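You operate a simulated robot arm through the tools that you are given. There is no shell and no other tool.

Carry out the task below with a simulated robot arm. There is one attempt and no reset: what you move stays moved.

Task
Read the strip on the lunch cooler: add one ice pack at 10 C, two at 20 C.
Fine: the figure that counts is the one shown while the lid is still on; lift the lid off, lay the packs inside, put the lid back on, stand the carry handle up.
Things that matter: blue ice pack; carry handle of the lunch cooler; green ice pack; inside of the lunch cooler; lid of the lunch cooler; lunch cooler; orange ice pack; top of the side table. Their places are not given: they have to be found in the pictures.

Only the result counts: the job must be done as asked and must still hold three seconds after the hand-in. Knocking over, shifting, dropping, spilling or breaking anything else fails it. Lids that push on must go on centred and level and be pressed home; caps that screw on are set level and turned clockwise until they are tight.

Robot
A 7-joint arm with a two-finger parallel gripper, fixed in place. Base frame: the origin is at the foot of the arm, x ahead of it, y to its left, z up; the work surface is at about z = 0.76. Lengths are in m, angles in degrees, forces in N, time in s.
Its first joint turns from -166.0 to 166.0 degrees. Payload 4.4 kg.
The tool frame sits at the grasp point between the pads (the TCP): z along the fingers, y along the line on which they close. The tips reach 0.023 m beyond it. The gripper opens to 0.094 m. The fingers are 0.038 m wide and 0.01 m thick; the gripper's body (0.054 by 0.096 m) begins 0.039 m behind the TCP.
Orientation is that of the tool frame in the base frame, as [roll, pitch, yaw] about the fixed x, y, z axes, in that order (R = Rz(yaw) Ry(pitch) Rx(roll)). With the fingers straight down and closing along the base's y, the tool's x points along the base's -x, its y along +y and its z along -z.

Tools
- The arm moves only by the tool drive_tool. Its argument "series" is a list that holds one entry, the list of rows, each a list of 7 numbers: the shift along the base's x, y, z in units of 20 mm (1.0 is 20 mm), then the turn, a rotation vector about the base's x, y, z in units of 6 degrees (1.0 is 6 degrees), then the finger opening in cm, from 0 to 9.4. In form: [[[tx, ty, tz, ax, ay, az, fingers], ...]]. A call has 1 to 20 rows; each row shifts and turns the commanded pose from where the row before left it. A call with a number of a shift or a turn outside -1 to 1 is refused whole. A row lasts 0.2 s, in which the tool goes at most 0.05 m and 8.6 degrees; a call with a longer step from one row to the next is refused whole, and so is a gripper value outside its range. A pose out of reach is approached as far as the arm can. The call stops where the force on the tool passes 40 N (or 10 N more than at its start, if that is more) or the arm is blocked; 0.2 s more then pass. The fingers move at their own pace (about 0.072 m/s each) and stop on an object; they squeeze with about 29 N. The grip force told is the motor's: it shows also when the fingers shut on nothing. Time passes only in rows, and 0.2 s behind the last, so rows that do not move let the fingers close. The reply holds the time, the measured pose of the TCP, the force on the tool along the base axes, the opening and the grip force, in the units named above and with some noise, with the torque about the TCP (base axes, N m) and any sound that the robot's microphone picked up.
- Cameras (640 x 400 px; columns grow to the right, rows downward): "scene" is fixed at [0.0519, -0.5015, 1.5582]; the picture's right is [0.65, -0.76, 0.00], its down [-0.34, -0.28, -0.90] and it looks along [0.69, 0.58, -0.44] (base axes); focal length 322 px, centre (320, 200). "wrist" rides on the gripper at [0.086, 0.016, -0.075] in the tool frame; the picture's right is [-0.18, 0.98, 0.00], its down [-0.58, -0.11, -0.81] and it looks along [-0.79, -0.15, 0.59] (tool axes); focal length 243 px, centre (320, 200).
- capture(camera): a new picture of that camera. No time passes.
- locate(camera, pixels): for up to 12 pixels [column, row] of the newest picture of that camera ("zoom" is the newest enlarged one), the place [x, y, z] in the base frame of the surface seen there, good to about 0.002 m. No time passes.
- close_up(camera, box): a new picture of the part [left, top, right, bottom] of that camera's present view, enlarged. No time passes.
- close_job(): hands the job in; it is judged then, once.

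Unless the task says otherwise, let go and move clear before handing in.

The tools are called after ">>>" as name(argument=value, ...) on one line, values as JSON. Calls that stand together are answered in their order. drive_tool: Moves the arm, as the interface text tells. Its arguments: {"type":"object","properties":{"series":{"type":"array","items":{"type":"array","items":{"type":"array","items":{"type":"number"}}}}},"required":["series"]} The other tools are called the same way: capture (camera) takes a picture; locate (camera, pixels) gives the place of the surface under pixels of a picture; close_up (camera, box) takes an enlarged picture of a part of a camera's view; close_job () hands the job in.

At the start:

```text
time_s: 0.0
tool_pos: [0.756, 0.173, 1.1905]
orientation: [179.9, -0.1, -180.0]
contact_force: [-0.3, 0.8, 0.0]
wrist_torque: [0.01, -0.01, 0.02]
grip_width: 0.094
grip_force: 0.1
```

scene: 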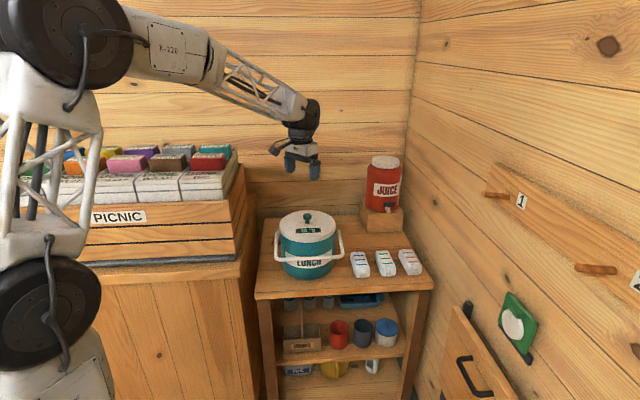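
wrist: 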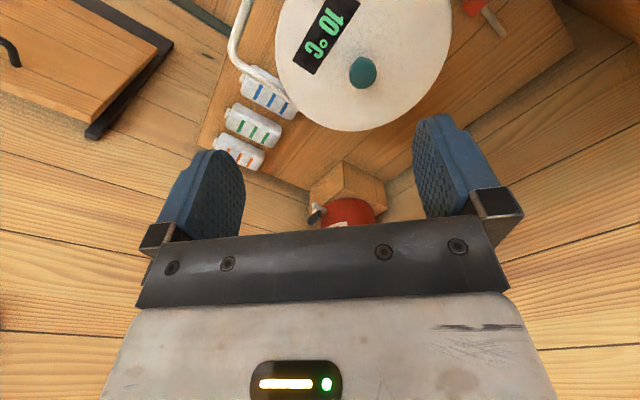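

The wrist picture shows the strip on the lid near pixel (325, 35), apparently reading "10 °C". I'll enlarge it and the cooler area to confirm before moving.

>>> close_up(camera="wrist", box=[270, 0, 400, 90])

>>> close_up(camera="scene", box=[250, 190, 440, 300])

```text
4.44 times, centred on (335, 45) of wrist
```

zoom: 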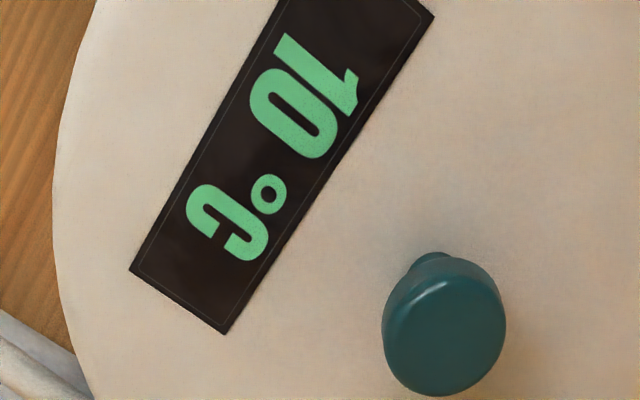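

```text
3.37 times, centred on (345, 245) of scene
```

zoom: 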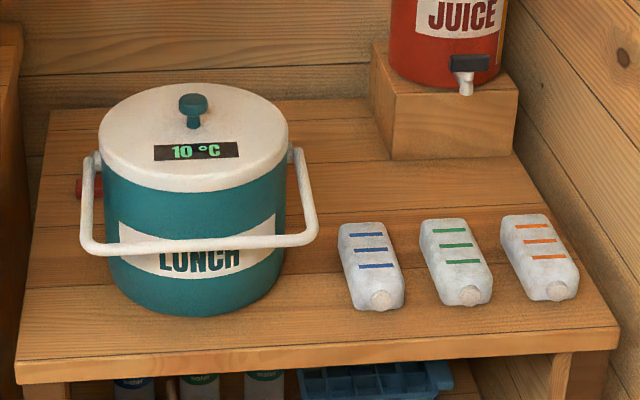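

The strip clearly reads "10 °C", so exactly one ice pack goes in. Now I'll locate the lid knob, lid rim, handle and packs in the enlarged scene picture.

>>> locate(camera="zoom", pixels=[[193, 100], [193, 122], [100, 135], [288, 135], [193, 88], [200, 186], [90, 160], [312, 215], [200, 244], [85, 240], [311, 236], [296, 155]])

>>> close_up(camera="scene", box=[265, 200, 355, 290])

```text
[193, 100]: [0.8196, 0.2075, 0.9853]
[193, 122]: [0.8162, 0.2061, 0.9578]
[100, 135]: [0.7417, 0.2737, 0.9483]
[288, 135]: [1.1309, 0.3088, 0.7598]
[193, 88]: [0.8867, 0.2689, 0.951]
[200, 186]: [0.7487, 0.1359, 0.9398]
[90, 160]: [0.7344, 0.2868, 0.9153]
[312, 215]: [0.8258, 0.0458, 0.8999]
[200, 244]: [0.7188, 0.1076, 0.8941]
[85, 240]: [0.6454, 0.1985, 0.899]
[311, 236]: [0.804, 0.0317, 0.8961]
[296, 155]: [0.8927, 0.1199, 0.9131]
```

```text
4.44 times, centred on (310, 245) of scene
```

zoom: 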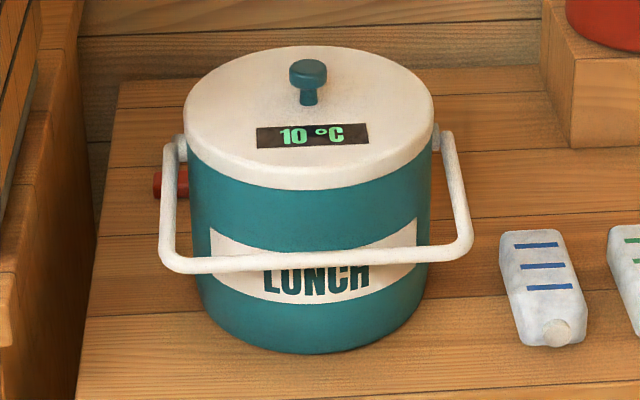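

The handle lies almost level toward the camera, so it is clear of the lid. I'll locate more points: lid edges, knob, the handle bar, the red thing at (170,182), and the packs.

>>> locate(camera="zoom", pixels=[[308, 66], [308, 60], [308, 95], [188, 110], [430, 108], [310, 50], [310, 172], [170, 182], [182, 145], [437, 138], [310, 262], [310, 345]])

>>> close_up(camera="scene", box=[340, 235, 430, 290])

```text
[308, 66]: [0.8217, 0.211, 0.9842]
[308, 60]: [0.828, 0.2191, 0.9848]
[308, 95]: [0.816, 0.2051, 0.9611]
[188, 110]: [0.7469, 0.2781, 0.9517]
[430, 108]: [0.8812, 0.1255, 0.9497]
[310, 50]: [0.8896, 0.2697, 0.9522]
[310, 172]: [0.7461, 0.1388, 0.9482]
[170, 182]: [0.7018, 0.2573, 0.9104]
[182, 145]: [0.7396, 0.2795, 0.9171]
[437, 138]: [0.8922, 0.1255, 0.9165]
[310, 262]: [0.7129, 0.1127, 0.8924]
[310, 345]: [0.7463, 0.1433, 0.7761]
```

```text
7.11 times, centred on (385, 262) of scene
```

zoom: 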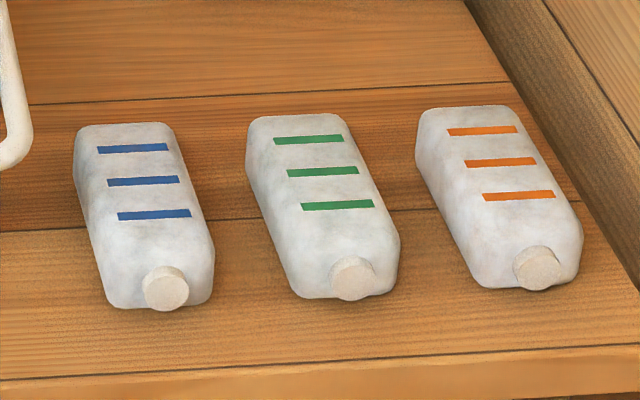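

>>> locate(camera="zoom", pixels=[[90, 130], [160, 130], [110, 270], [205, 250], [145, 180], [165, 287], [255, 120], [335, 120], [320, 172], [300, 265], [390, 250], [350, 275]])

>>> capture(camera="scene")

```text
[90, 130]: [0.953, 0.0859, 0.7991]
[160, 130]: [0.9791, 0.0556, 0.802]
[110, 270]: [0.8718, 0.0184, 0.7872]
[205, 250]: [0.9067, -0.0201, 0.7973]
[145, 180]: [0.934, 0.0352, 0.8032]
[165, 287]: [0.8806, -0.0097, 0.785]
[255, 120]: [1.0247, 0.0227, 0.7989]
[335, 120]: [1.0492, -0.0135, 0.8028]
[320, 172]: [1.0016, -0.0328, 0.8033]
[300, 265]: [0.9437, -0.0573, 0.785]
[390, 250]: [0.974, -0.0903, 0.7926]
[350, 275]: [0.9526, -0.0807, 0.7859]
```

```text
taken
```

scene: 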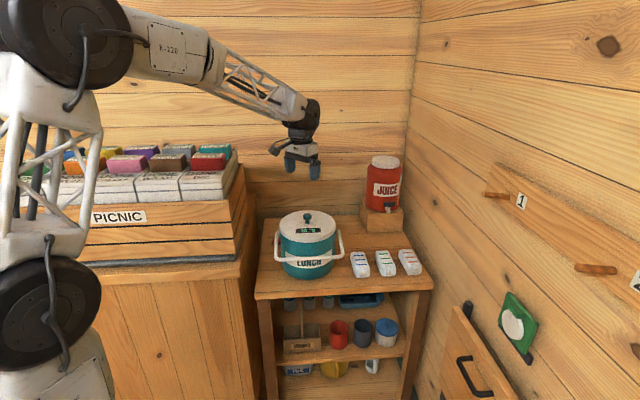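

The blue pack is centred near (0.93, 0.034), with its top at z≈0.803, and is nearest to the arm. Next I'll map the table top to find a free spot for the lid.

>>> locate(camera="scene", pixels=[[263, 222], [257, 296], [431, 288], [405, 225], [345, 222], [352, 240], [340, 280], [360, 225], [362, 232], [375, 238], [276, 225], [400, 238]])

>>> close_up(camera="scene", box=[240, 190, 440, 310])

```text
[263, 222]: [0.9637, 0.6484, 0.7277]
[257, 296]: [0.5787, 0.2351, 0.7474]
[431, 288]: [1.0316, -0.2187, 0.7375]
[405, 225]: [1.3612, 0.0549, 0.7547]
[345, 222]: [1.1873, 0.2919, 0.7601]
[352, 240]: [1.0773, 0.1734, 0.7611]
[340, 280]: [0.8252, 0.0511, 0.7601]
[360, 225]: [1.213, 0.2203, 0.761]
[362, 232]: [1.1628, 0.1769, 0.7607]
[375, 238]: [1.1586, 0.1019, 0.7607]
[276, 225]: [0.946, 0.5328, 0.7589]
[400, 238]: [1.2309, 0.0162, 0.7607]
```

```text
3.20 times, centred on (340, 250) of scene
```

zoom: 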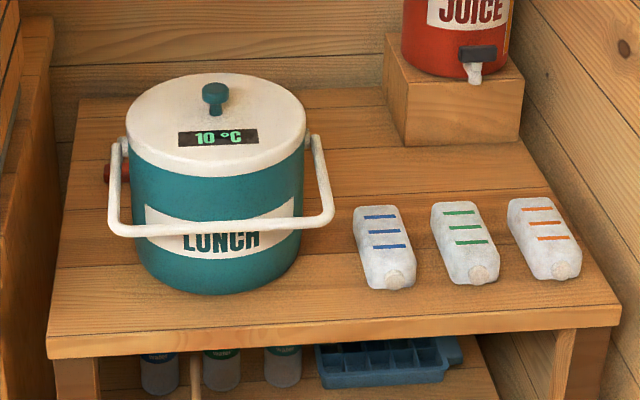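

The table is turned about 45°, and the clear area is behind the cooler, near the reach limit. I'll back the tool off 0.2 m to view the cooler, the red object behind it and the table's left side with the wrist camera.

>>> drive_tool(series=[[[-1, 0, 0, 0, 0, 0, 9.4], [-1, 0, 0, 0, 0, 0, 9.4], [-1, 0, 0, 0, 0, 0, 9.4], [-1, 0, 0, 0, 0, 0, 9.4], [-1, 0, 0, 0, 0, 0, 9.4], [-1, 0, 0, 0, 0, 0, 9.4], [-1, 0, 0, 0, 0, 0, 9.4], [-1, 0, 0, 0, 0, 0, 9.4], [-1, 0, 0, 0, 0, 0, 9.4], [-1, 0, 0, 0, 0, 0, 9.4], [-1, 0, 0, 0, 0, 0, 9.4], [0, 0, 0, 0, 0, 0, 9.4]]])

>>> capture(camera="wrist")

>>> close_up(camera="scene", box=[200, 180, 360, 300])

```text
time_s: 2.6
tool_pos: [0.5375, 0.1718, 1.1906]
orientation: [-180.0, 0.1, 179.9]
contact_force: [-0.1, 0.3, 0.0]
wrist_torque: [0.02, 0.0, 0.04]
grip_width: 0.094
grip_force: 0.1
```

```text
taken
```

wrist: 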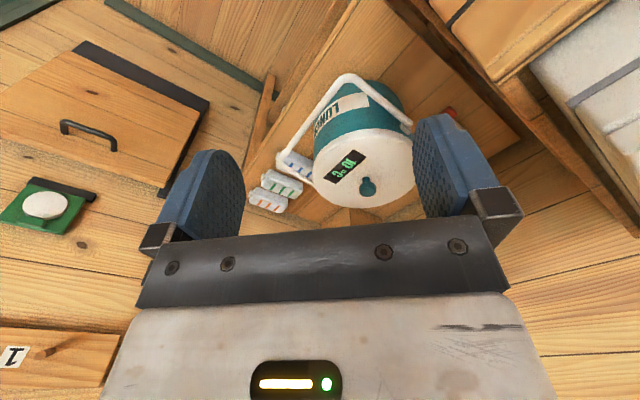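

```text
3.33 times, centred on (280, 240) of scene
```

zoom: 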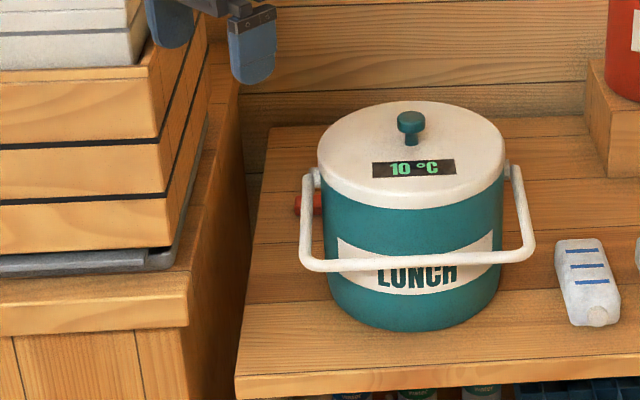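

A red object peeks out behind the cooler's left side (zoom pixel 300,205), and the counter stands just left of the table. I'll locate these and the counter's edges.

>>> locate(camera="zoom", pixels=[[298, 206], [318, 203], [188, 300], [237, 80], [215, 200], [240, 380], [272, 130], [260, 200], [210, 60], [195, 240], [185, 322], [250, 320]])

>>> close_up(camera="wrist", box=[300, 40, 540, 220])

```text
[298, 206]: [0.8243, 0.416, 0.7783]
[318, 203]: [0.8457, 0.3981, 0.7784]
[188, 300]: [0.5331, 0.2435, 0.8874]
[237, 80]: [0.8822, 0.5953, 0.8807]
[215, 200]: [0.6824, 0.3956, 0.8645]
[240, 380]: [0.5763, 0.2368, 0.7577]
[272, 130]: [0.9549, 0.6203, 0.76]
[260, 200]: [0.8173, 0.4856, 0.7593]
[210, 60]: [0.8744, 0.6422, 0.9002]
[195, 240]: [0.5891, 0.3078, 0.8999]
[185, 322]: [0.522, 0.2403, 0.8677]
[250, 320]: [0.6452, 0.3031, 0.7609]
```

```text
2.22 times, centred on (420, 130) of wrist
```

zoom: 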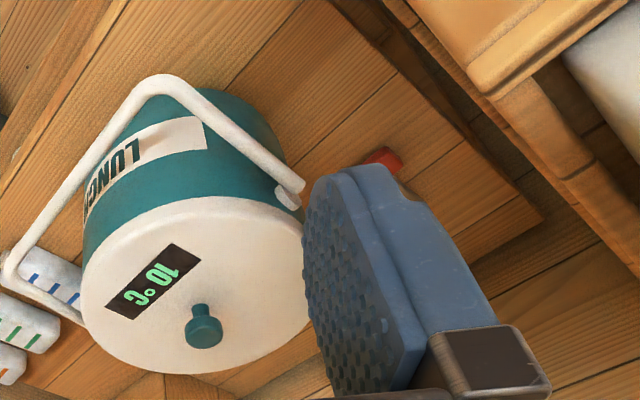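

The red object lies on the table around (0.835, 0.407), inside the area I wanted for the lid, so I need a proper view behind the cooler. I'll move and yaw the wrist to look there from above.

>>> drive_tool(series=[[[0.9, 0.6, 0.2, 0, 0, 0.65, 9.4], [0.9, 0.6, 0.2, 0, 0, 0.65, 9.4], [0.9, 0.6, 0.2, 0, 0, 0.65, 9.4], [0.9, 0.6, 0.2, 0, 0, 0.65, 9.4], [0.9, 0.6, 0.2, 0, 0, 0.65, 9.4], [0.9, 0.6, 0.2, 0, 0, 0.65, 9.4], [0.9, 0.6, 0.2, 0, 0, 0.65, 9.4], [0.9, 0.6, 0.2, 0, 0, 0.65, 9.4], [0.9, 0.6, 0.2, 0, 0, 0.65, 9.4], [0, 0, 0, 0, 0, 0, 9.4]]])

>>> capture(camera="wrist")

>>> close_up(camera="wrist", box=[300, 0, 620, 200])

```text
time_s: 4.8
tool_pos: [0.6992, 0.2812, 1.2244]
orientation: [180.0, 0.0, -144.9]
contact_force: [-0.5, 0.1, 0.1]
wrist_torque: [0.0, 0.01, 0.0]
grip_width: 0.0941
grip_force: 0.1
```

```text
taken
```

wrist: 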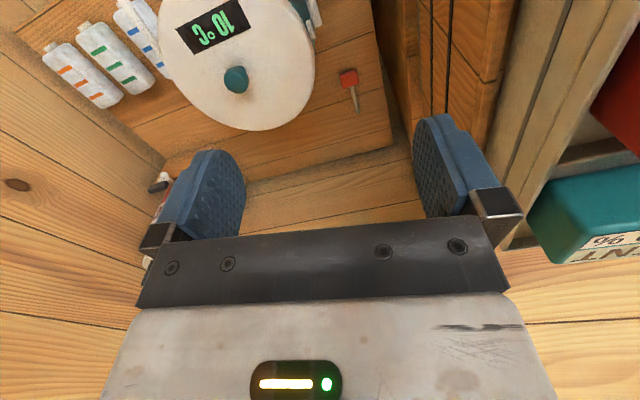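

```text
2.00 times, centred on (460, 100) of wrist
```

zoom: 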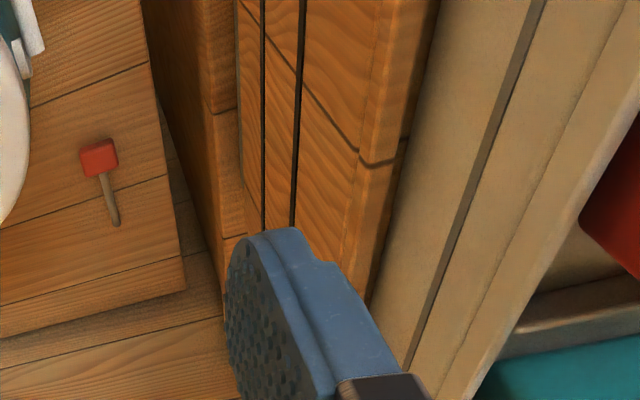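

The red thing is a small ice lolly lying on the table (zoom 100,158, stick to 115,225). I'll locate its extent, the table edges and the lid from this view.

>>> locate(camera="zoom", pixels=[[82, 150], [115, 145], [85, 172], [118, 165], [100, 158], [115, 222], [185, 288], [140, 20], [150, 100], [105, 190]])

>>> close_up(camera="wrist", box=[140, 0, 400, 200])

```text
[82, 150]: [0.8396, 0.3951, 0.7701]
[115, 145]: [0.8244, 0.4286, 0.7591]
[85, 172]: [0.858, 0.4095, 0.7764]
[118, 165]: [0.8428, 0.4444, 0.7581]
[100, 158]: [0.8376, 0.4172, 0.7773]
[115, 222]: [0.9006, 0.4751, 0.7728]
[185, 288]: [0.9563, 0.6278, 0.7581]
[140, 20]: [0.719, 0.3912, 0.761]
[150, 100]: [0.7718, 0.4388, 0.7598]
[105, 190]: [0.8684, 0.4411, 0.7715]
```

```text
2.00 times, centred on (270, 100) of wrist
```

zoom: 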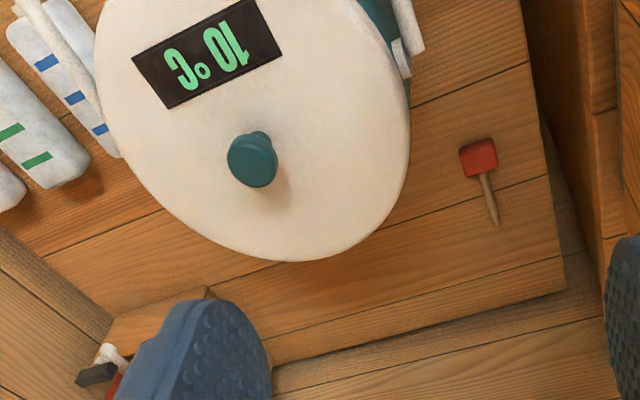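

The lolly runs from about (0.83,0.405) to (0.90,0.475), leaving a free disc behind the cooler near (0.977, 0.340) for the lid. Now I'll pin down the knob and lid rim in this picture.

>>> locate(camera="zoom", pixels=[[250, 163], [232, 160], [270, 160], [250, 180], [252, 150], [300, 258], [407, 140], [120, 155], [385, 210], [170, 205], [340, 60], [262, 135]])

>>> close_up(camera="wrist", box=[200, 40, 280, 110])

```text
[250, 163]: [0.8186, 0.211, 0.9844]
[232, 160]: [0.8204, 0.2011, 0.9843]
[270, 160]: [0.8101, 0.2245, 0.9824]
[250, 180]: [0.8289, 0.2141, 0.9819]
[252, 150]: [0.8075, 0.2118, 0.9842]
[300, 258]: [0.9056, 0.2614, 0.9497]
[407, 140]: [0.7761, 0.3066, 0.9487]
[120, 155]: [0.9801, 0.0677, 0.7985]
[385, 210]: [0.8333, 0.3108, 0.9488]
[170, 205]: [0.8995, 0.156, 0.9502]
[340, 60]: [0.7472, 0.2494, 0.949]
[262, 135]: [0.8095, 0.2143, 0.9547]
```

```text
5.71 times, centred on (240, 75) of wrist
```

zoom: 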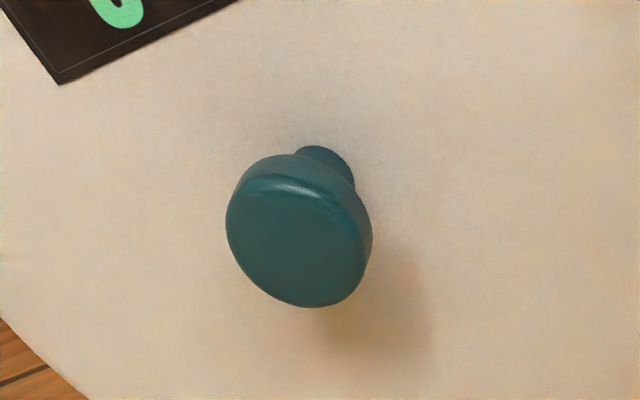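

I'll locate the knob-head rim precisely in this enlarged view.

>>> locate(camera="zoom", pixels=[[233, 225], [355, 255], [297, 185], [297, 300], [260, 280], [335, 195], [295, 242], [322, 155], [340, 175], [300, 163], [245, 180], [365, 240]])

```text
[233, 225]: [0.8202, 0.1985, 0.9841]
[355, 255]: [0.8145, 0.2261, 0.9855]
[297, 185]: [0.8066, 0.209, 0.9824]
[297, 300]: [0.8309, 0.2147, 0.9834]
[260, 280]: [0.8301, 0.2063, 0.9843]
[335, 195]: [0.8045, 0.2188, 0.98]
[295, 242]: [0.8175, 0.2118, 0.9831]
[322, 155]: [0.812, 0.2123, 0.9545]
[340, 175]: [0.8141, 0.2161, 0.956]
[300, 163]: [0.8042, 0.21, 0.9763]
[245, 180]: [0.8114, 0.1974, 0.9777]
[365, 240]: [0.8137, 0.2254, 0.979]
```

The knob head is centred at about (0.8175, 0.212), z 0.970–0.984, and the lid radius is about 0.102. The free spot behind the cooler is about (0.975, 0.354), beyond straight-down reach. I'll test in free air whether an 18° outward tilt about the closing axis gets there.

>>> drive_tool(series=[[[0.92, 0.245, -0.2, 0, 0, -0.731, 9.4], [0.92, 0.245, -0.2, 0, 0, -0.731, 9.4], [0.92, 0.245, -0.2, 0, 0, -0.731, 9.4], [0.92, 0.245, -0.2, 0, 0, -0.731, 9.4], [0.92, 0.245, -0.2, 0, 0, -0.731, 9.4], [0.92, 0.245, -0.2, 0, 0, -0.731, 9.4], [0.92, 0.245, -0.2, 0, 0, -0.731, 9.4], [0.92, 0.245, -0.2, 0, 0, -0.731, 9.4], [0.92, 0.245, -0.65, 0, -0.4286, 0, 9.4], [0.92, 0.245, -0.65, 0, -0.4286, 0, 9.4], [0.92, 0.245, -0.65, 0, -0.4286, 0, 9.4], [0.92, 0.245, -0.65, 0, -0.4286, 0, 9.4], [0.92, 0.245, -0.65, 0, -0.4286, 0, 9.4], [0.92, 0.245, -0.65, 0, -0.4286, 0, 9.4], [0.92, 0.245, -0.65, 0, -0.4286, 0, 9.4], [0, 0, 0, 0, 0, 0, 9.4]]])

>>> capture(camera="scene")

>>> capture(camera="wrist")

```text
time_s: 8.2
tool_pos: [0.9751, 0.3539, 1.1032]
orientation: [-180.0, 18.0, 180.0]
contact_force: [-0.1, 0.4, 0.7]
wrist_torque: [0.02, -0.02, 0.01]
grip_width: 0.0942
grip_force: 0.1
```

```text
taken
```

scene: 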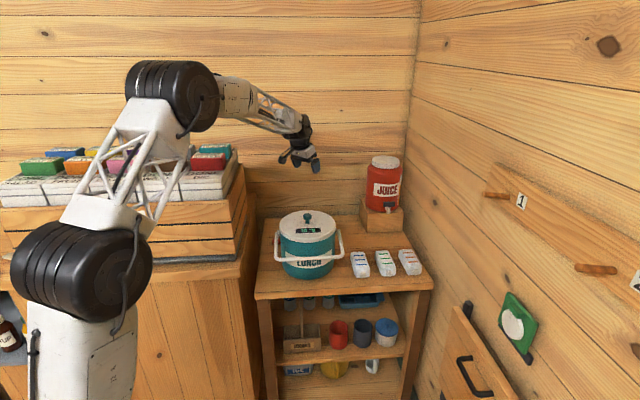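

```text
taken
```

wrist: 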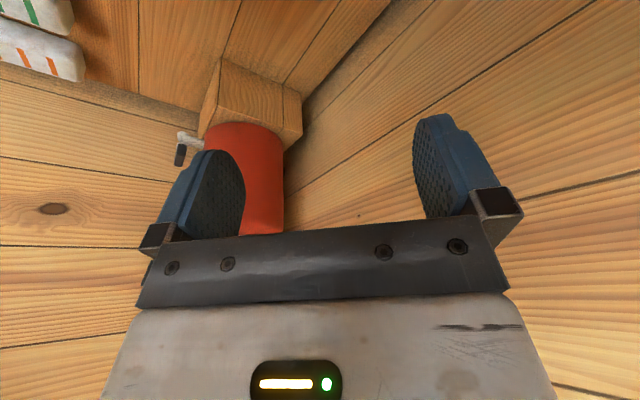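

The tilted pose was reached exactly at (0.975, 0.354, 1.103). I'll descend in free air to about z 0.86 to check the reach near the table height.

>>> drive_tool(series=[[[0, 0, -1, 0, 0, 0, 9.4], [0, 0, -1, 0, 0, 0, 9.4], [0, 0, -1, 0, 0, 0, 9.4], [0, 0, -1, 0, 0, 0, 9.4], [0, 0, -1, 0, 0, 0, 9.4], [0, 0, -1, 0, 0, 0, 9.4], [0, 0, -1, 0, 0, 0, 9.4], [0, 0, -1, 0, 0, 0, 9.4], [0, 0, -1, 0, 0, 0, 9.4], [0, 0, -1, 0, 0, 0, 9.4], [0, 0, -1, 0, 0, 0, 9.4], [0, 0, -1, 0, 0, 0, 9.4], [0, 0, 0, 0, 0, 0, 9.4]]])

>>> capture(camera="scene")

```text
time_s: 11.0
tool_pos: [0.9763, 0.3545, 0.8638]
orientation: [-180.0, 18.0, -179.9]
contact_force: [-1.1, -0.3, -0.1]
wrist_torque: [-0.02, -0.03, -0.02]
grip_width: 0.0942
grip_force: 0.0
```

```text
taken
```

scene: 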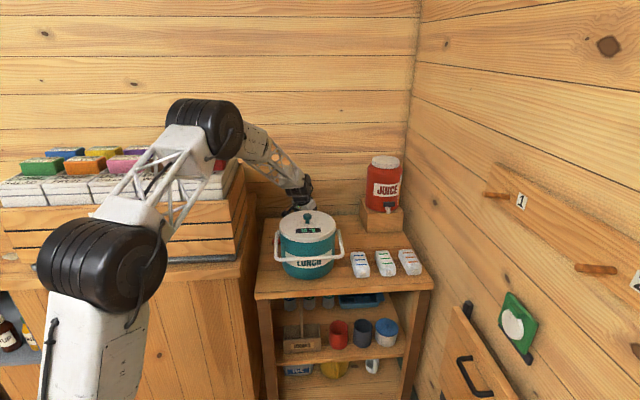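

The pose holds at (0.976, 0.3545, 0.864) with no contact. I'll check the clearance of the forearm to the crate and the cooler.

>>> close_up(camera="scene", box=[160, 90, 360, 290])

>>> capture(camera="wrist")

```text
2.00 times, centred on (260, 190) of scene
```

zoom: 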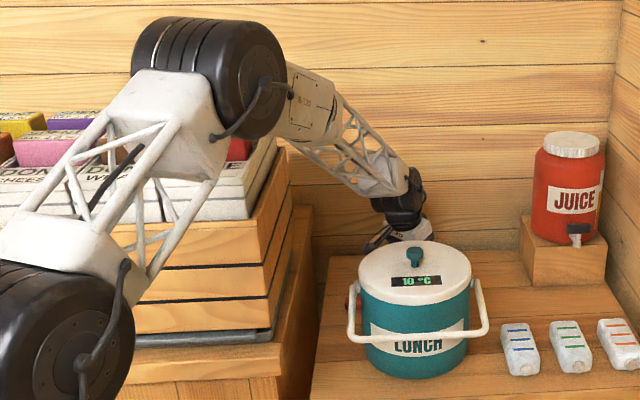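

```text
taken
```

wrist: 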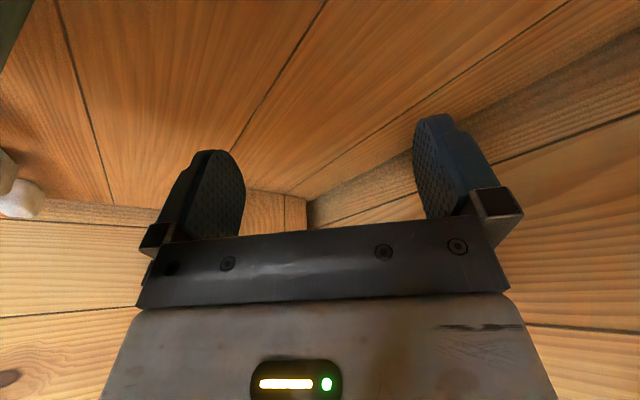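

Clearances look fine. I'll rise, keep the 18° tilt, and move above the knob at (0.8175, 0.212).

>>> drive_tool(series=[[[0, 0, 1, 0, 0, 0, 9.4], [0, 0, 1, 0, 0, 0, 9.4], [0, 0, 1, 0, 0, 0, 9.4], [0, 0, 1, 0, 0, 0, 9.4], [0, 0, 1, 0, 0, 0, 9.4], [0, 0, 1, 0, 0, 0, 9.4], [0, 0, 1, 0, 0, 0, 9.4], [0, 0, 1, 0, 0, 0, 9.4], [0, 0, 1, 0, 0, 0, 9.4], [0, 0, 1, 0, 0, 0, 9.4], [-0.9925, -0.89, 0, 0, 0, 0, 9.4], [-0.9925, -0.89, 0, 0, 0, 0, 9.4], [-0.9925, -0.89, 0, 0, 0, 0, 9.4], [-0.9925, -0.89, 0, 0, 0, 0, 9.4], [-0.9925, -0.89, 0, 0, 0, 0, 9.4], [-0.9925, -0.89, 0, 0, 0, 0, 9.4], [-0.9925, -0.89, 0, 0, 0, 0, 9.4], [-0.9925, -0.89, 0, 0, 0, 0, 9.4], [0, 0, 0, 0, 0, 0, 9.4]]])

>>> capture(camera="wrist")

>>> close_up(camera="scene", box=[250, 150, 370, 290])

```text
time_s: 15.0
tool_pos: [0.8159, 0.2125, 1.0639]
orientation: [-180.0, 18.0, 180.0]
contact_force: [0.0, 0.3, -0.2]
wrist_torque: [0.01, -0.01, 0.02]
grip_width: 0.0941
grip_force: 0.1
```

```text
taken
```

wrist: 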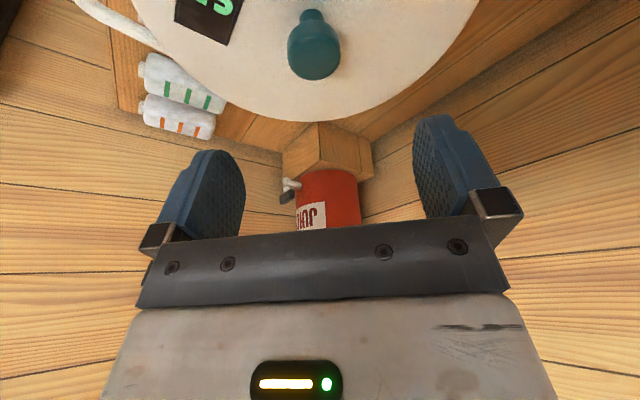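

```text
2.86 times, centred on (310, 220) of scene
```

zoom: 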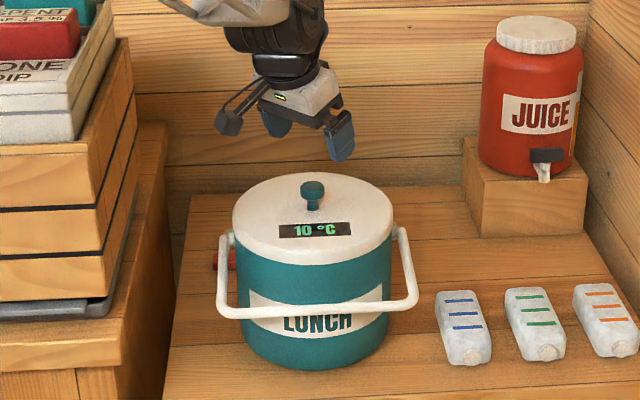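

The knob is between the fingers (wrist pixels around (313,55)). I'll re-measure its position from this nearer view.

>>> locate(camera="wrist", pixels=[[315, 58], [292, 55], [338, 55], [315, 75], [315, 40], [312, 14], [326, 118], [215, 80], [430, 70], [200, 10]])

>>> close_up(camera="wrist", box=[260, 0, 370, 90])

```text
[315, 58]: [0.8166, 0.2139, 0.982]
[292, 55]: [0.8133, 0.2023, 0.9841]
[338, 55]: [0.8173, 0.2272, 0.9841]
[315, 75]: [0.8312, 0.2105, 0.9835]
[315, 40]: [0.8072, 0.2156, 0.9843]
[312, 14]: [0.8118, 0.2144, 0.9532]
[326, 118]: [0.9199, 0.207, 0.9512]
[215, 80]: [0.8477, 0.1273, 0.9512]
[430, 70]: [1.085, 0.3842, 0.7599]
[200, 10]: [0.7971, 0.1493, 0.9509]
```

```text
4.44 times, centred on (315, 45) of wrist
```

zoom: 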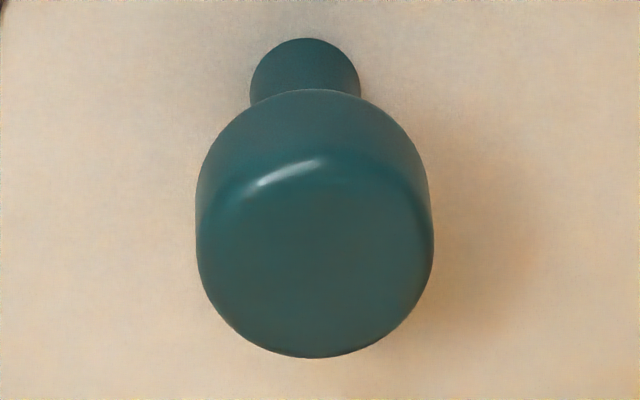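

The knob centre reads about (0.818, 0.2135). I'll descend to z≈0.983 with the fingers open and then close on the knob head.

>>> drive_tool(series=[[[0.08, 0.04, -1, 0, 0, 0, 9.4], [0, 0, -1, 0, 0, 0, 9.4], [0, 0, -1, 0, 0, 0, 9.4], [0, 0, -0.7, 0, 0, 0, 9.4], [0, 0, -0.35, 0, 0, 0, 9.4], [0, 0, 0, 0, 0, 0, 9.4], [0, 0, 0, 0, 0, 0, 5], [0, 0, 0, 0, 0, 0, 3], [0, 0, 0, 0, 0, 0, 0], [0, 0, 0, 0, 0, 0, 0], [0, 0, 0, 0, 0, 0, 0]]])

>>> capture(camera="wrist")

>>> close_up(camera="scene", box=[250, 150, 370, 290])

```text
time_s: 17.4
tool_pos: [0.8173, 0.2115, 0.9827]
orientation: [-180.0, 18.0, 180.0]
contact_force: [0.5, -1.3, -0.2]
wrist_torque: [-0.03, 0.0, 0.01]
grip_width: 0.0306
grip_force: 29.2
```

```text
taken
```

wrist: 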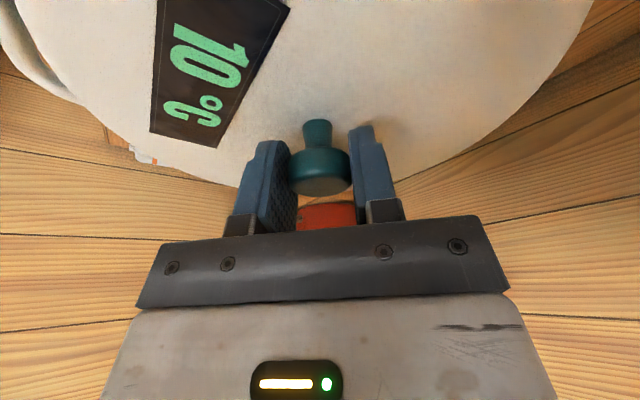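

```text
2.86 times, centred on (310, 220) of scene
```

zoom: 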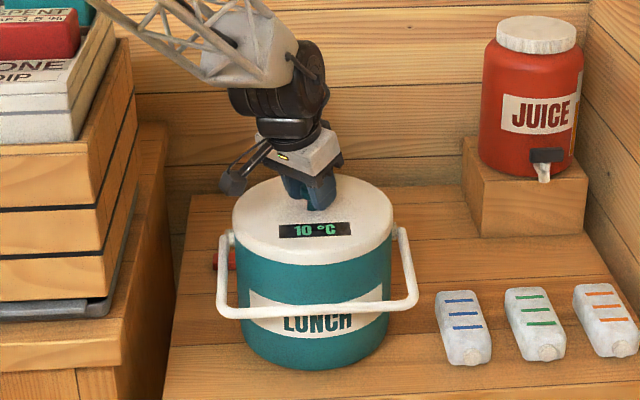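

The knob is gripped (width 0.0306, force 29 N) with no side load. I'll lift straight up slowly and watch the force.

>>> drive_tool(series=[[[0, 0, 0.2, 0, 0, 0, 0], [0, 0, 0.2, 0, 0, 0, 0], [0, 0, 0.2, 0, 0, 0, 0], [0, 0, 0.2, 0, 0, 0, 0], [0, 0, 0.2, 0, 0, 0, 0], [0, 0, 0.3, 0, 0, 0, 0], [0, 0, 0.3, 0, 0, 0, 0], [0, 0, 0.4, 0, 0, 0, 0]]])

>>> capture(camera="wrist")

>>> close_up(camera="scene", box=[250, 150, 370, 290])

```text
time_s: 19.2
tool_pos: [0.8173, 0.2127, 1.0222]
orientation: [-179.9, 18.0, -180.0]
contact_force: [0.0, 0.4, -0.9]
wrist_torque: [0.01, -0.03, -0.04]
grip_width: 0.0306
grip_force: 28.3
heard: snap
```

```text
taken
```

wrist: 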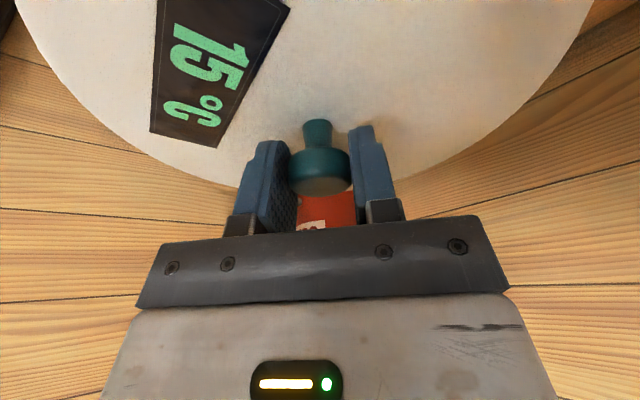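

```text
2.86 times, centred on (310, 220) of scene
```

zoom: 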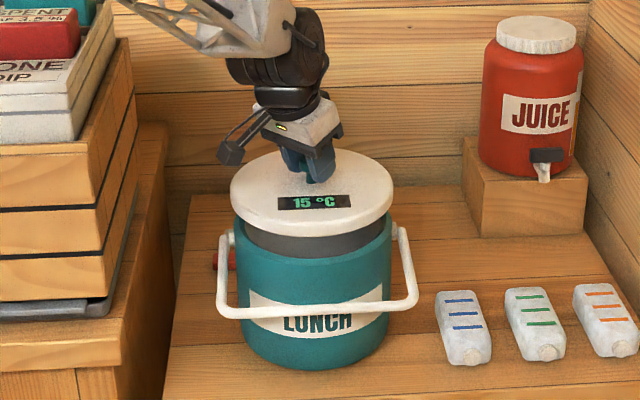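

The lid came free with a snap; the strip now shows 15 °C, but the lid-on figure of 10 °C is what counts. I'll lift another 0.1 m and look at the lid's underside.

>>> drive_tool(series=[[[0, 0, 0.6, 0, 0, 0, 0], [0, 0, 0.8, 0, 0, 0, 0], [0, 0, 0.8, 0, 0, 0, 0], [0, 0, 0.8, 0, 0, 0, 0], [0, 0, 0.8, 0, 0, 0, 0], [0, 0, 0.8, 0, 0, 0, 0], [0, 0, 0.4, 0, 0, 0, 0], [0, 0, 0, 0, 0, 0, 0]]])

>>> capture(camera="scene")

>>> close_up(camera="scene", box=[250, 150, 370, 290])

>>> capture(camera="wrist")

```text
time_s: 21.0
tool_pos: [0.8174, 0.2124, 1.1232]
orientation: [-180.0, 18.0, 179.9]
contact_force: [0.0, 0.7, -1.0]
wrist_torque: [0.02, -0.04, 0.03]
grip_width: 0.0305
grip_force: 28.5
```

```text
taken
```

scene: 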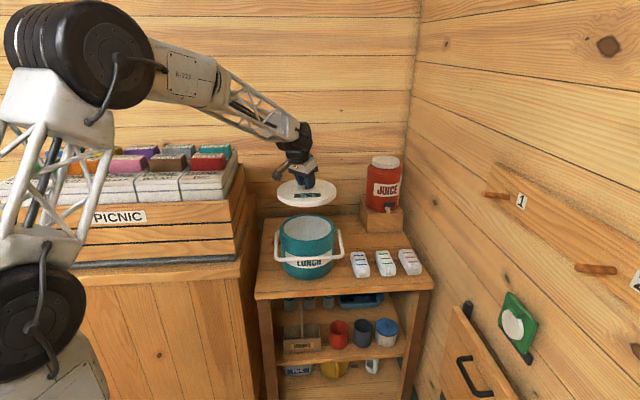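

```text
2.86 times, centred on (310, 220) of scene
```

zoom: 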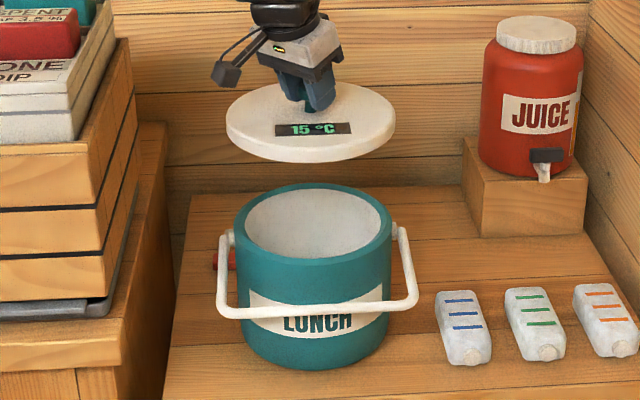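

```text
taken
```

wrist: 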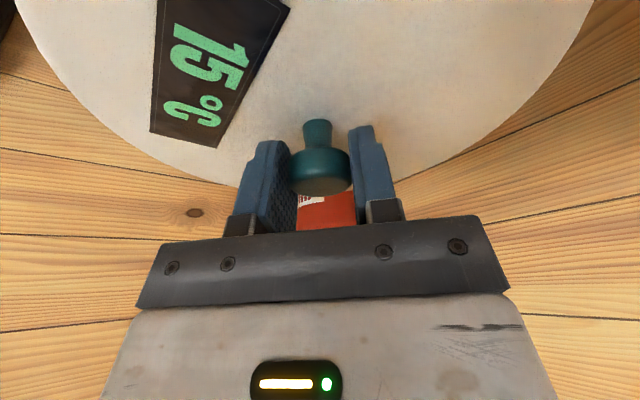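

The lid hangs level and the cooler is open and empty. I'll locate the rim, the inner floor and the underside height of the lid.

>>> locate(camera="zoom", pixels=[[312, 187], [312, 250], [243, 222], [385, 222], [312, 262], [270, 225], [312, 230], [350, 215], [312, 158], [312, 150], [228, 130], [394, 130]])

>>> close_up(camera="scene", box=[265, 165, 355, 265])

```text
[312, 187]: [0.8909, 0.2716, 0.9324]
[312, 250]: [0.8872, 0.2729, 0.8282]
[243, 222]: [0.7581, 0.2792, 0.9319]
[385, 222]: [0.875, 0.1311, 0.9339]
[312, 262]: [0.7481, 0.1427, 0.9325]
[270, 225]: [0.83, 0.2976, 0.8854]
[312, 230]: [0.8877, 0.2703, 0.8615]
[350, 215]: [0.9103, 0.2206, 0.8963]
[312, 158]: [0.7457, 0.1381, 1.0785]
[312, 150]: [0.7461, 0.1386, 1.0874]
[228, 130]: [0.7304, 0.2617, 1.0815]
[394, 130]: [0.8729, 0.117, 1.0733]
```

```text
4.00 times, centred on (310, 215) of scene
```

zoom: 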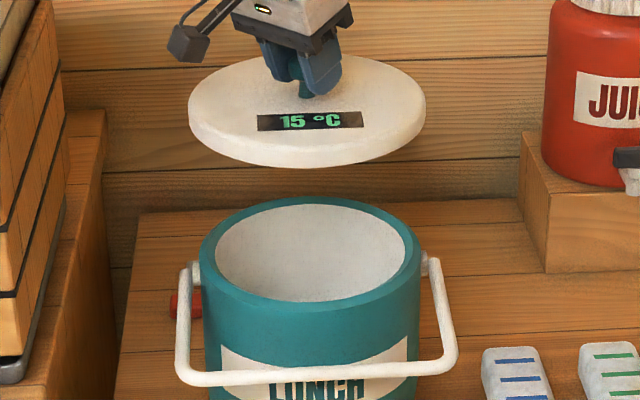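

The rim is at z≈0.9325, so the lid slab is about 0.018 thick. I'll carry the lid to (0.9785, 0.358) behind the cooler and lower it to about z 0.92 to check clearances.

>>> drive_tool(series=[[[0.805, 0.7275, 0, 0, 0, 0, 0], [0.805, 0.7275, 0, 0, 0, 0, 0], [0.805, 0.7275, 0, 0, 0, 0, 0], [0.805, 0.7275, 0, 0, 0, 0, 0], [0.805, 0.7275, 0, 0, 0, 0, 0], [0.805, 0.7275, 0, 0, 0, 0, 0], [0.805, 0.7275, 0, 0, 0, 0, 0], [0.805, 0.7275, 0, 0, 0, 0, 0], [0.805, 0.7275, 0, 0, 0, 0, 0], [0.805, 0.7275, 0, 0, 0, 0, 0], [0, 0, -0.8, 0, 0, 0, 0], [0, 0, -0.8, 0, 0, 0, 0], [0, 0, -0.8, 0, 0, 0, 0], [0, 0, -0.8, 0, 0, 0, 0], [0, 0, -0.8, 0, 0, 0, 0], [0, 0, 0, 0, 0, 0, 0]]])

>>> close_up(camera="scene", box=[250, 150, 410, 270])

>>> capture(camera="wrist")

```text
time_s: 24.4
tool_pos: [0.9788, 0.3587, 1.042]
orientation: [180.0, 18.0, -179.9]
contact_force: [0.5, 0.0, -0.9]
wrist_torque: [0.02, 0.01, -0.02]
grip_width: 0.0306
grip_force: 29.0
```

```text
3.33 times, centred on (330, 210) of scene
```

zoom: 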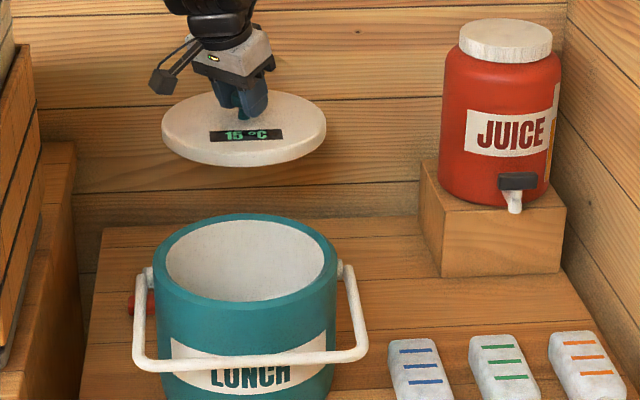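

```text
taken
```

wrist: 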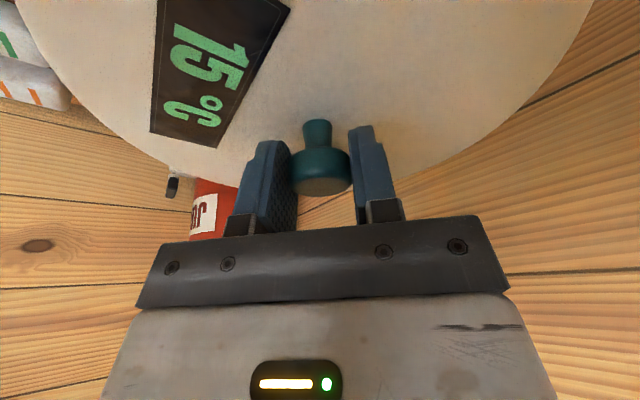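

The lid is well clear of the juice box and the wall. I'll lower it to about z 0.87, then look again before the final slow descent.

>>> drive_tool(series=[[[0, 0, -0.8, 0, 0, 0, 0], [0, 0, -0.8, 0, 0, 0, 0], [0, 0, -0.8, 0, 0, 0, 0], [0, 0, -0.8, 0, 0, 0, 0], [0, 0, -0.8, 0, 0, 0, 0], [0, 0, -0.8, 0, 0, 0, 0], [0, 0, -0.8, 0, 0, 0, 0], [0, 0, -0.8, 0, 0, 0, 0], [0, 0, -0.8, 0, 0, 0, 0], [0, 0, -0.8, 0, 0, 0, 0], [0, 0, 0, 0, 0, 0, 0]]])

>>> close_up(camera="scene", box=[250, 150, 410, 270])

>>> capture(camera="wrist")

```text
time_s: 26.8
tool_pos: [0.9798, 0.3589, 0.8821]
orientation: [179.9, 18.0, 180.0]
contact_force: [0.0, -0.7, -1.5]
wrist_torque: [-0.02, 0.02, 0.02]
grip_width: 0.0306
grip_force: 29.0
```

```text
3.33 times, centred on (330, 210) of scene
```

zoom: 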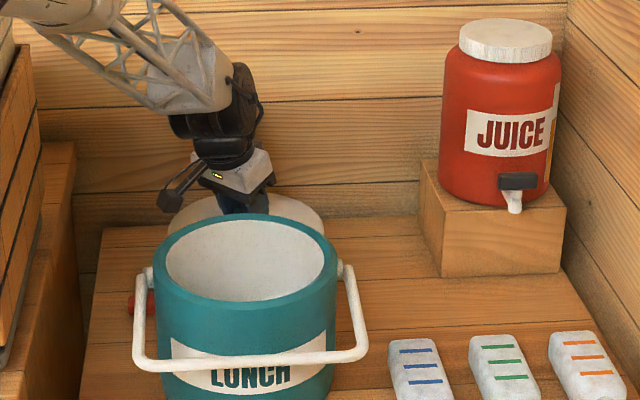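

```text
taken
```

wrist: 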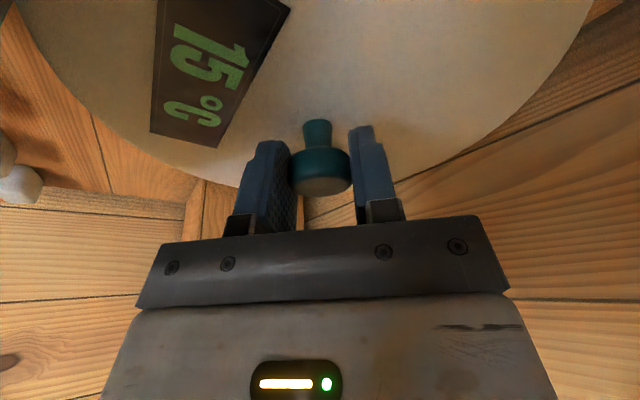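

Clearances remain good. I'll continue down slowly to z≈0.838 and read the force.

>>> drive_tool(series=[[[0, 0, -0.3, 0, 0, 0, 0], [0, 0, -0.3, 0, 0, 0, 0], [0, 0, -0.3, 0, 0, 0, 0], [0, 0, -0.3, 0, 0, 0, 0], [0, 0, -0.3, 0, 0, 0, 0], [0, 0, -0.3, 0, 0, 0, 0], [0, 0, -0.3, 0, 0, 0, 0], [0, 0, 0, 0, 0, 0, 0]]])

>>> capture(camera="wrist")

```text
time_s: 28.6
tool_pos: [0.9788, 0.3586, 0.8409]
orientation: [180.0, 18.0, -180.0]
contact_force: [-0.1, -0.5, -2.6]
wrist_torque: [-0.02, 0.0, 0.0]
grip_width: 0.0306
grip_force: 28.9
```

```text
taken
```

wrist: 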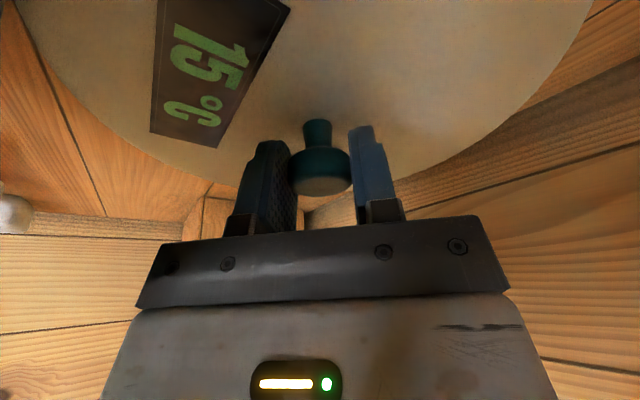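

No contact yet (z 0.841). I'll go down in 2 mm steps and read the force.

>>> drive_tool(series=[[[0, 0, -0.12, 0, 0, 0, 0], [0, 0, -0.12, 0, 0, 0, 0], [0, 0, -0.12, 0, 0, 0, 0], [0, 0, -0.12, 0, 0, 0, 0], [0, 0, -0.12, 0, 0, 0, 0], [0, 0, 0, 0, 0, 0, 0]]])

```text
time_s: 30.0
tool_pos: [0.9793, 0.3583, 0.8276]
orientation: [-180.0, 18.0, -179.9]
contact_force: [-0.1, 0.0, -1.2]
wrist_torque: [0.03, 0.02, 0.01]
grip_width: 0.0307
grip_force: 29.3
```

Still only the lid's weight (−1.2 N) at z 0.828. Continuing in small steps.

>>> drive_tool(series=[[[0, 0, -0.1, 0, 0, 0, 0], [0, 0, -0.1, 0, 0, 0, 0], [0, 0, -0.1, 0, 0, 0, 0], [0, 0, -0.1, 0, 0, 0, 0], [0, 0, 0, 0, 0, 0, 0]]])

>>> capture(camera="wrist")

>>> close_up(camera="scene", box=[250, 150, 410, 270])

```text
time_s: 31.2
tool_pos: [0.9784, 0.3593, 0.8214]
orientation: [179.9, 18.0, 179.9]
contact_force: [-0.3, -1.0, 2.7]
wrist_torque: [-0.02, 0.02, 0.0]
grip_width: 0.0306
grip_force: 28.8
```

```text
taken
```

wrist: 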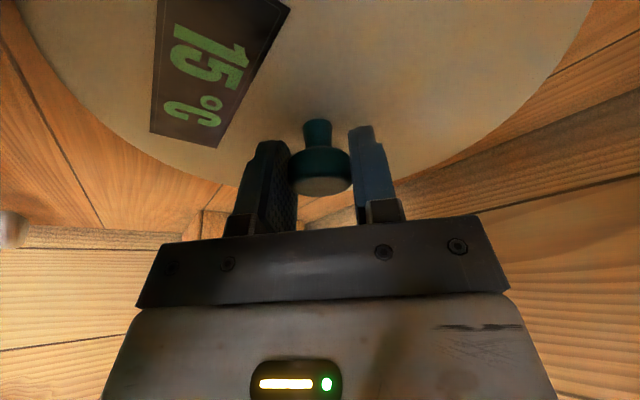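

```text
3.33 times, centred on (330, 210) of scene
```

zoom: 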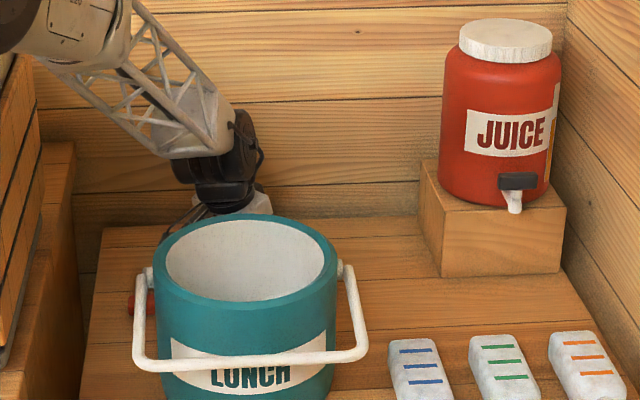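

The force turned to +2.7 N at z 0.821, so the lid rests on the table. I'll open the fingers and rise straight up.

>>> drive_tool(series=[[[0, 0, 0, 0, 0, 0, 4], [0, 0, 0, 0, 0, 0, 6], [0, 0, 0, 0, 0, 0, 8], [0, 0, 0, 0, 0, 0, 9.4], [0, 0, 0.5, 0, 0, 0, 9.4], [0, 0, 1, 0, 0, 0, 9.4], [0, 0, 1, 0, 0, 0, 9.4], [0, 0, 1, 0, 0, 0, 9.4], [0, 0, 1, 0, 0, 0, 9.4], [0, 0, 1, 0, 0, 0, 9.4], [0, 0, 1, 0, 0, 0, 9.4], [0, 0, 1, 0, 0, 0, 9.4], [0, 0, 1, 0, 0, 0, 9.4], [0, 0, 1, 0, 0, 0, 9.4], [0, 0, 1, 0, 0, 0, 9.4], [0, 0, 1, 0, 0, 0, 9.4], [0, 0, 1, 0, 0, 0, 9.4], [0, 0, 0, 0, 0, 0, 9.4]]])

>>> capture(camera="wrist")

>>> capture(camera="scene")

```text
time_s: 35.0
tool_pos: [0.9794, 0.3585, 1.0709]
orientation: [180.0, 18.0, 180.0]
contact_force: [-0.3, -0.7, 0.5]
wrist_torque: [0.0, 0.02, 0.0]
grip_width: 0.094
grip_force: 0.0
```

```text
taken
```

wrist: 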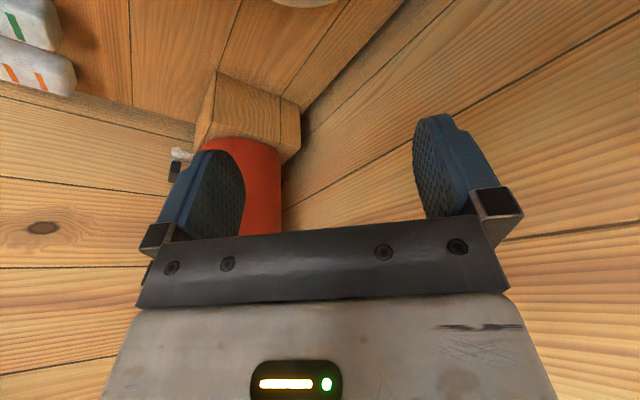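

```text
taken
```

scene: 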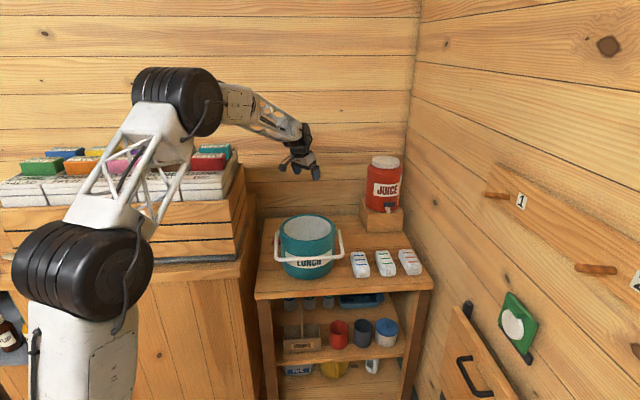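

The lid is released on the table. Next I'll straighten the tool, yaw by 45° to match the packs, and move to a viewing pose above the blue pack.

>>> drive_tool(series=[[[-0.41, -1, 0, 0, 0.3, 0, 9.4], [-0.41, -1, 0, 0, 0.3, 0, 9.4], [-0.41, -1, 0, 0, 0.3, 0, 9.4], [-0.41, -1, 0, 0, 0.3, 0, 9.4], [-0.41, -1, 0, 0, 0.3, 0, 9.4], [-0.41, -1, 0, 0, 0.3, 0, 9.4], [-0.41, -1, 0, 0, 0.3, 0, 9.4], [-0.41, -1, 0, 0, 0.3, 0, 9.4], [-0.41, -1, 0, 0, 0.3, 0, 9.4], [-0.41, -1, 0, 0, 0.3, 0, 9.4], [-0.41, -1, 0, 0, 0, 0.75, 9.4], [-0.41, -1, 0, 0, 0, 0.75, 9.4], [-0.41, -1, 0, 0, 0, 0.75, 9.4], [-0.41, -1, 0, 0, 0, 0.75, 9.4], [-0.41, -1, 0, 0, 0, 0.75, 9.4], [-0.41, -1, 0, 0, 0, 0.75, 9.4], [-0.41, -1, 0, 0, 0, 0.75, 9.4], [-0.41, -1, 0, 0, 0, 0.75, 9.4], [-0.41, -1, 0, 0, 0, 0.75, 9.4], [-0.41, -1, 0, 0, 0, 0.75, 9.4]]])

>>> capture(camera="wrist")

>>> capture(camera="scene")

```text
time_s: 39.2
tool_pos: [0.8142, -0.0408, 1.07]
orientation: [180.0, 0.0, -134.9]
contact_force: [1.1, -0.2, -1.1]
wrist_torque: [-0.02, 0.02, 0.01]
grip_width: 0.0938
grip_force: 0.2
```

```text
taken
```

wrist: 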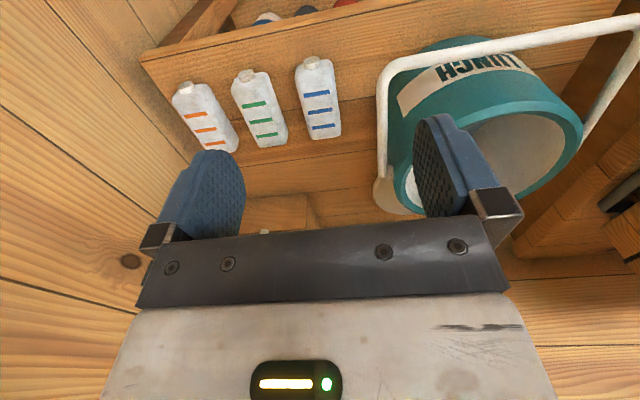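

```text
taken
```

scene: 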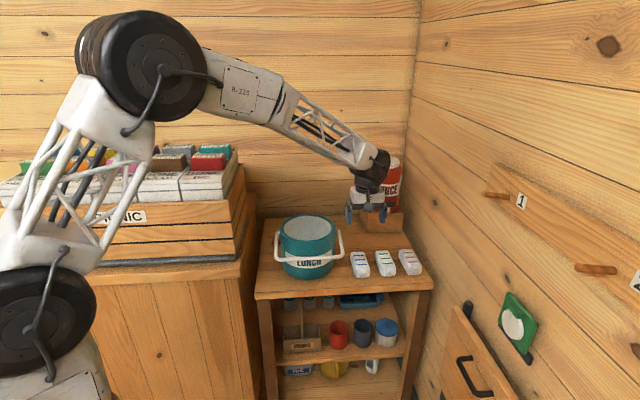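

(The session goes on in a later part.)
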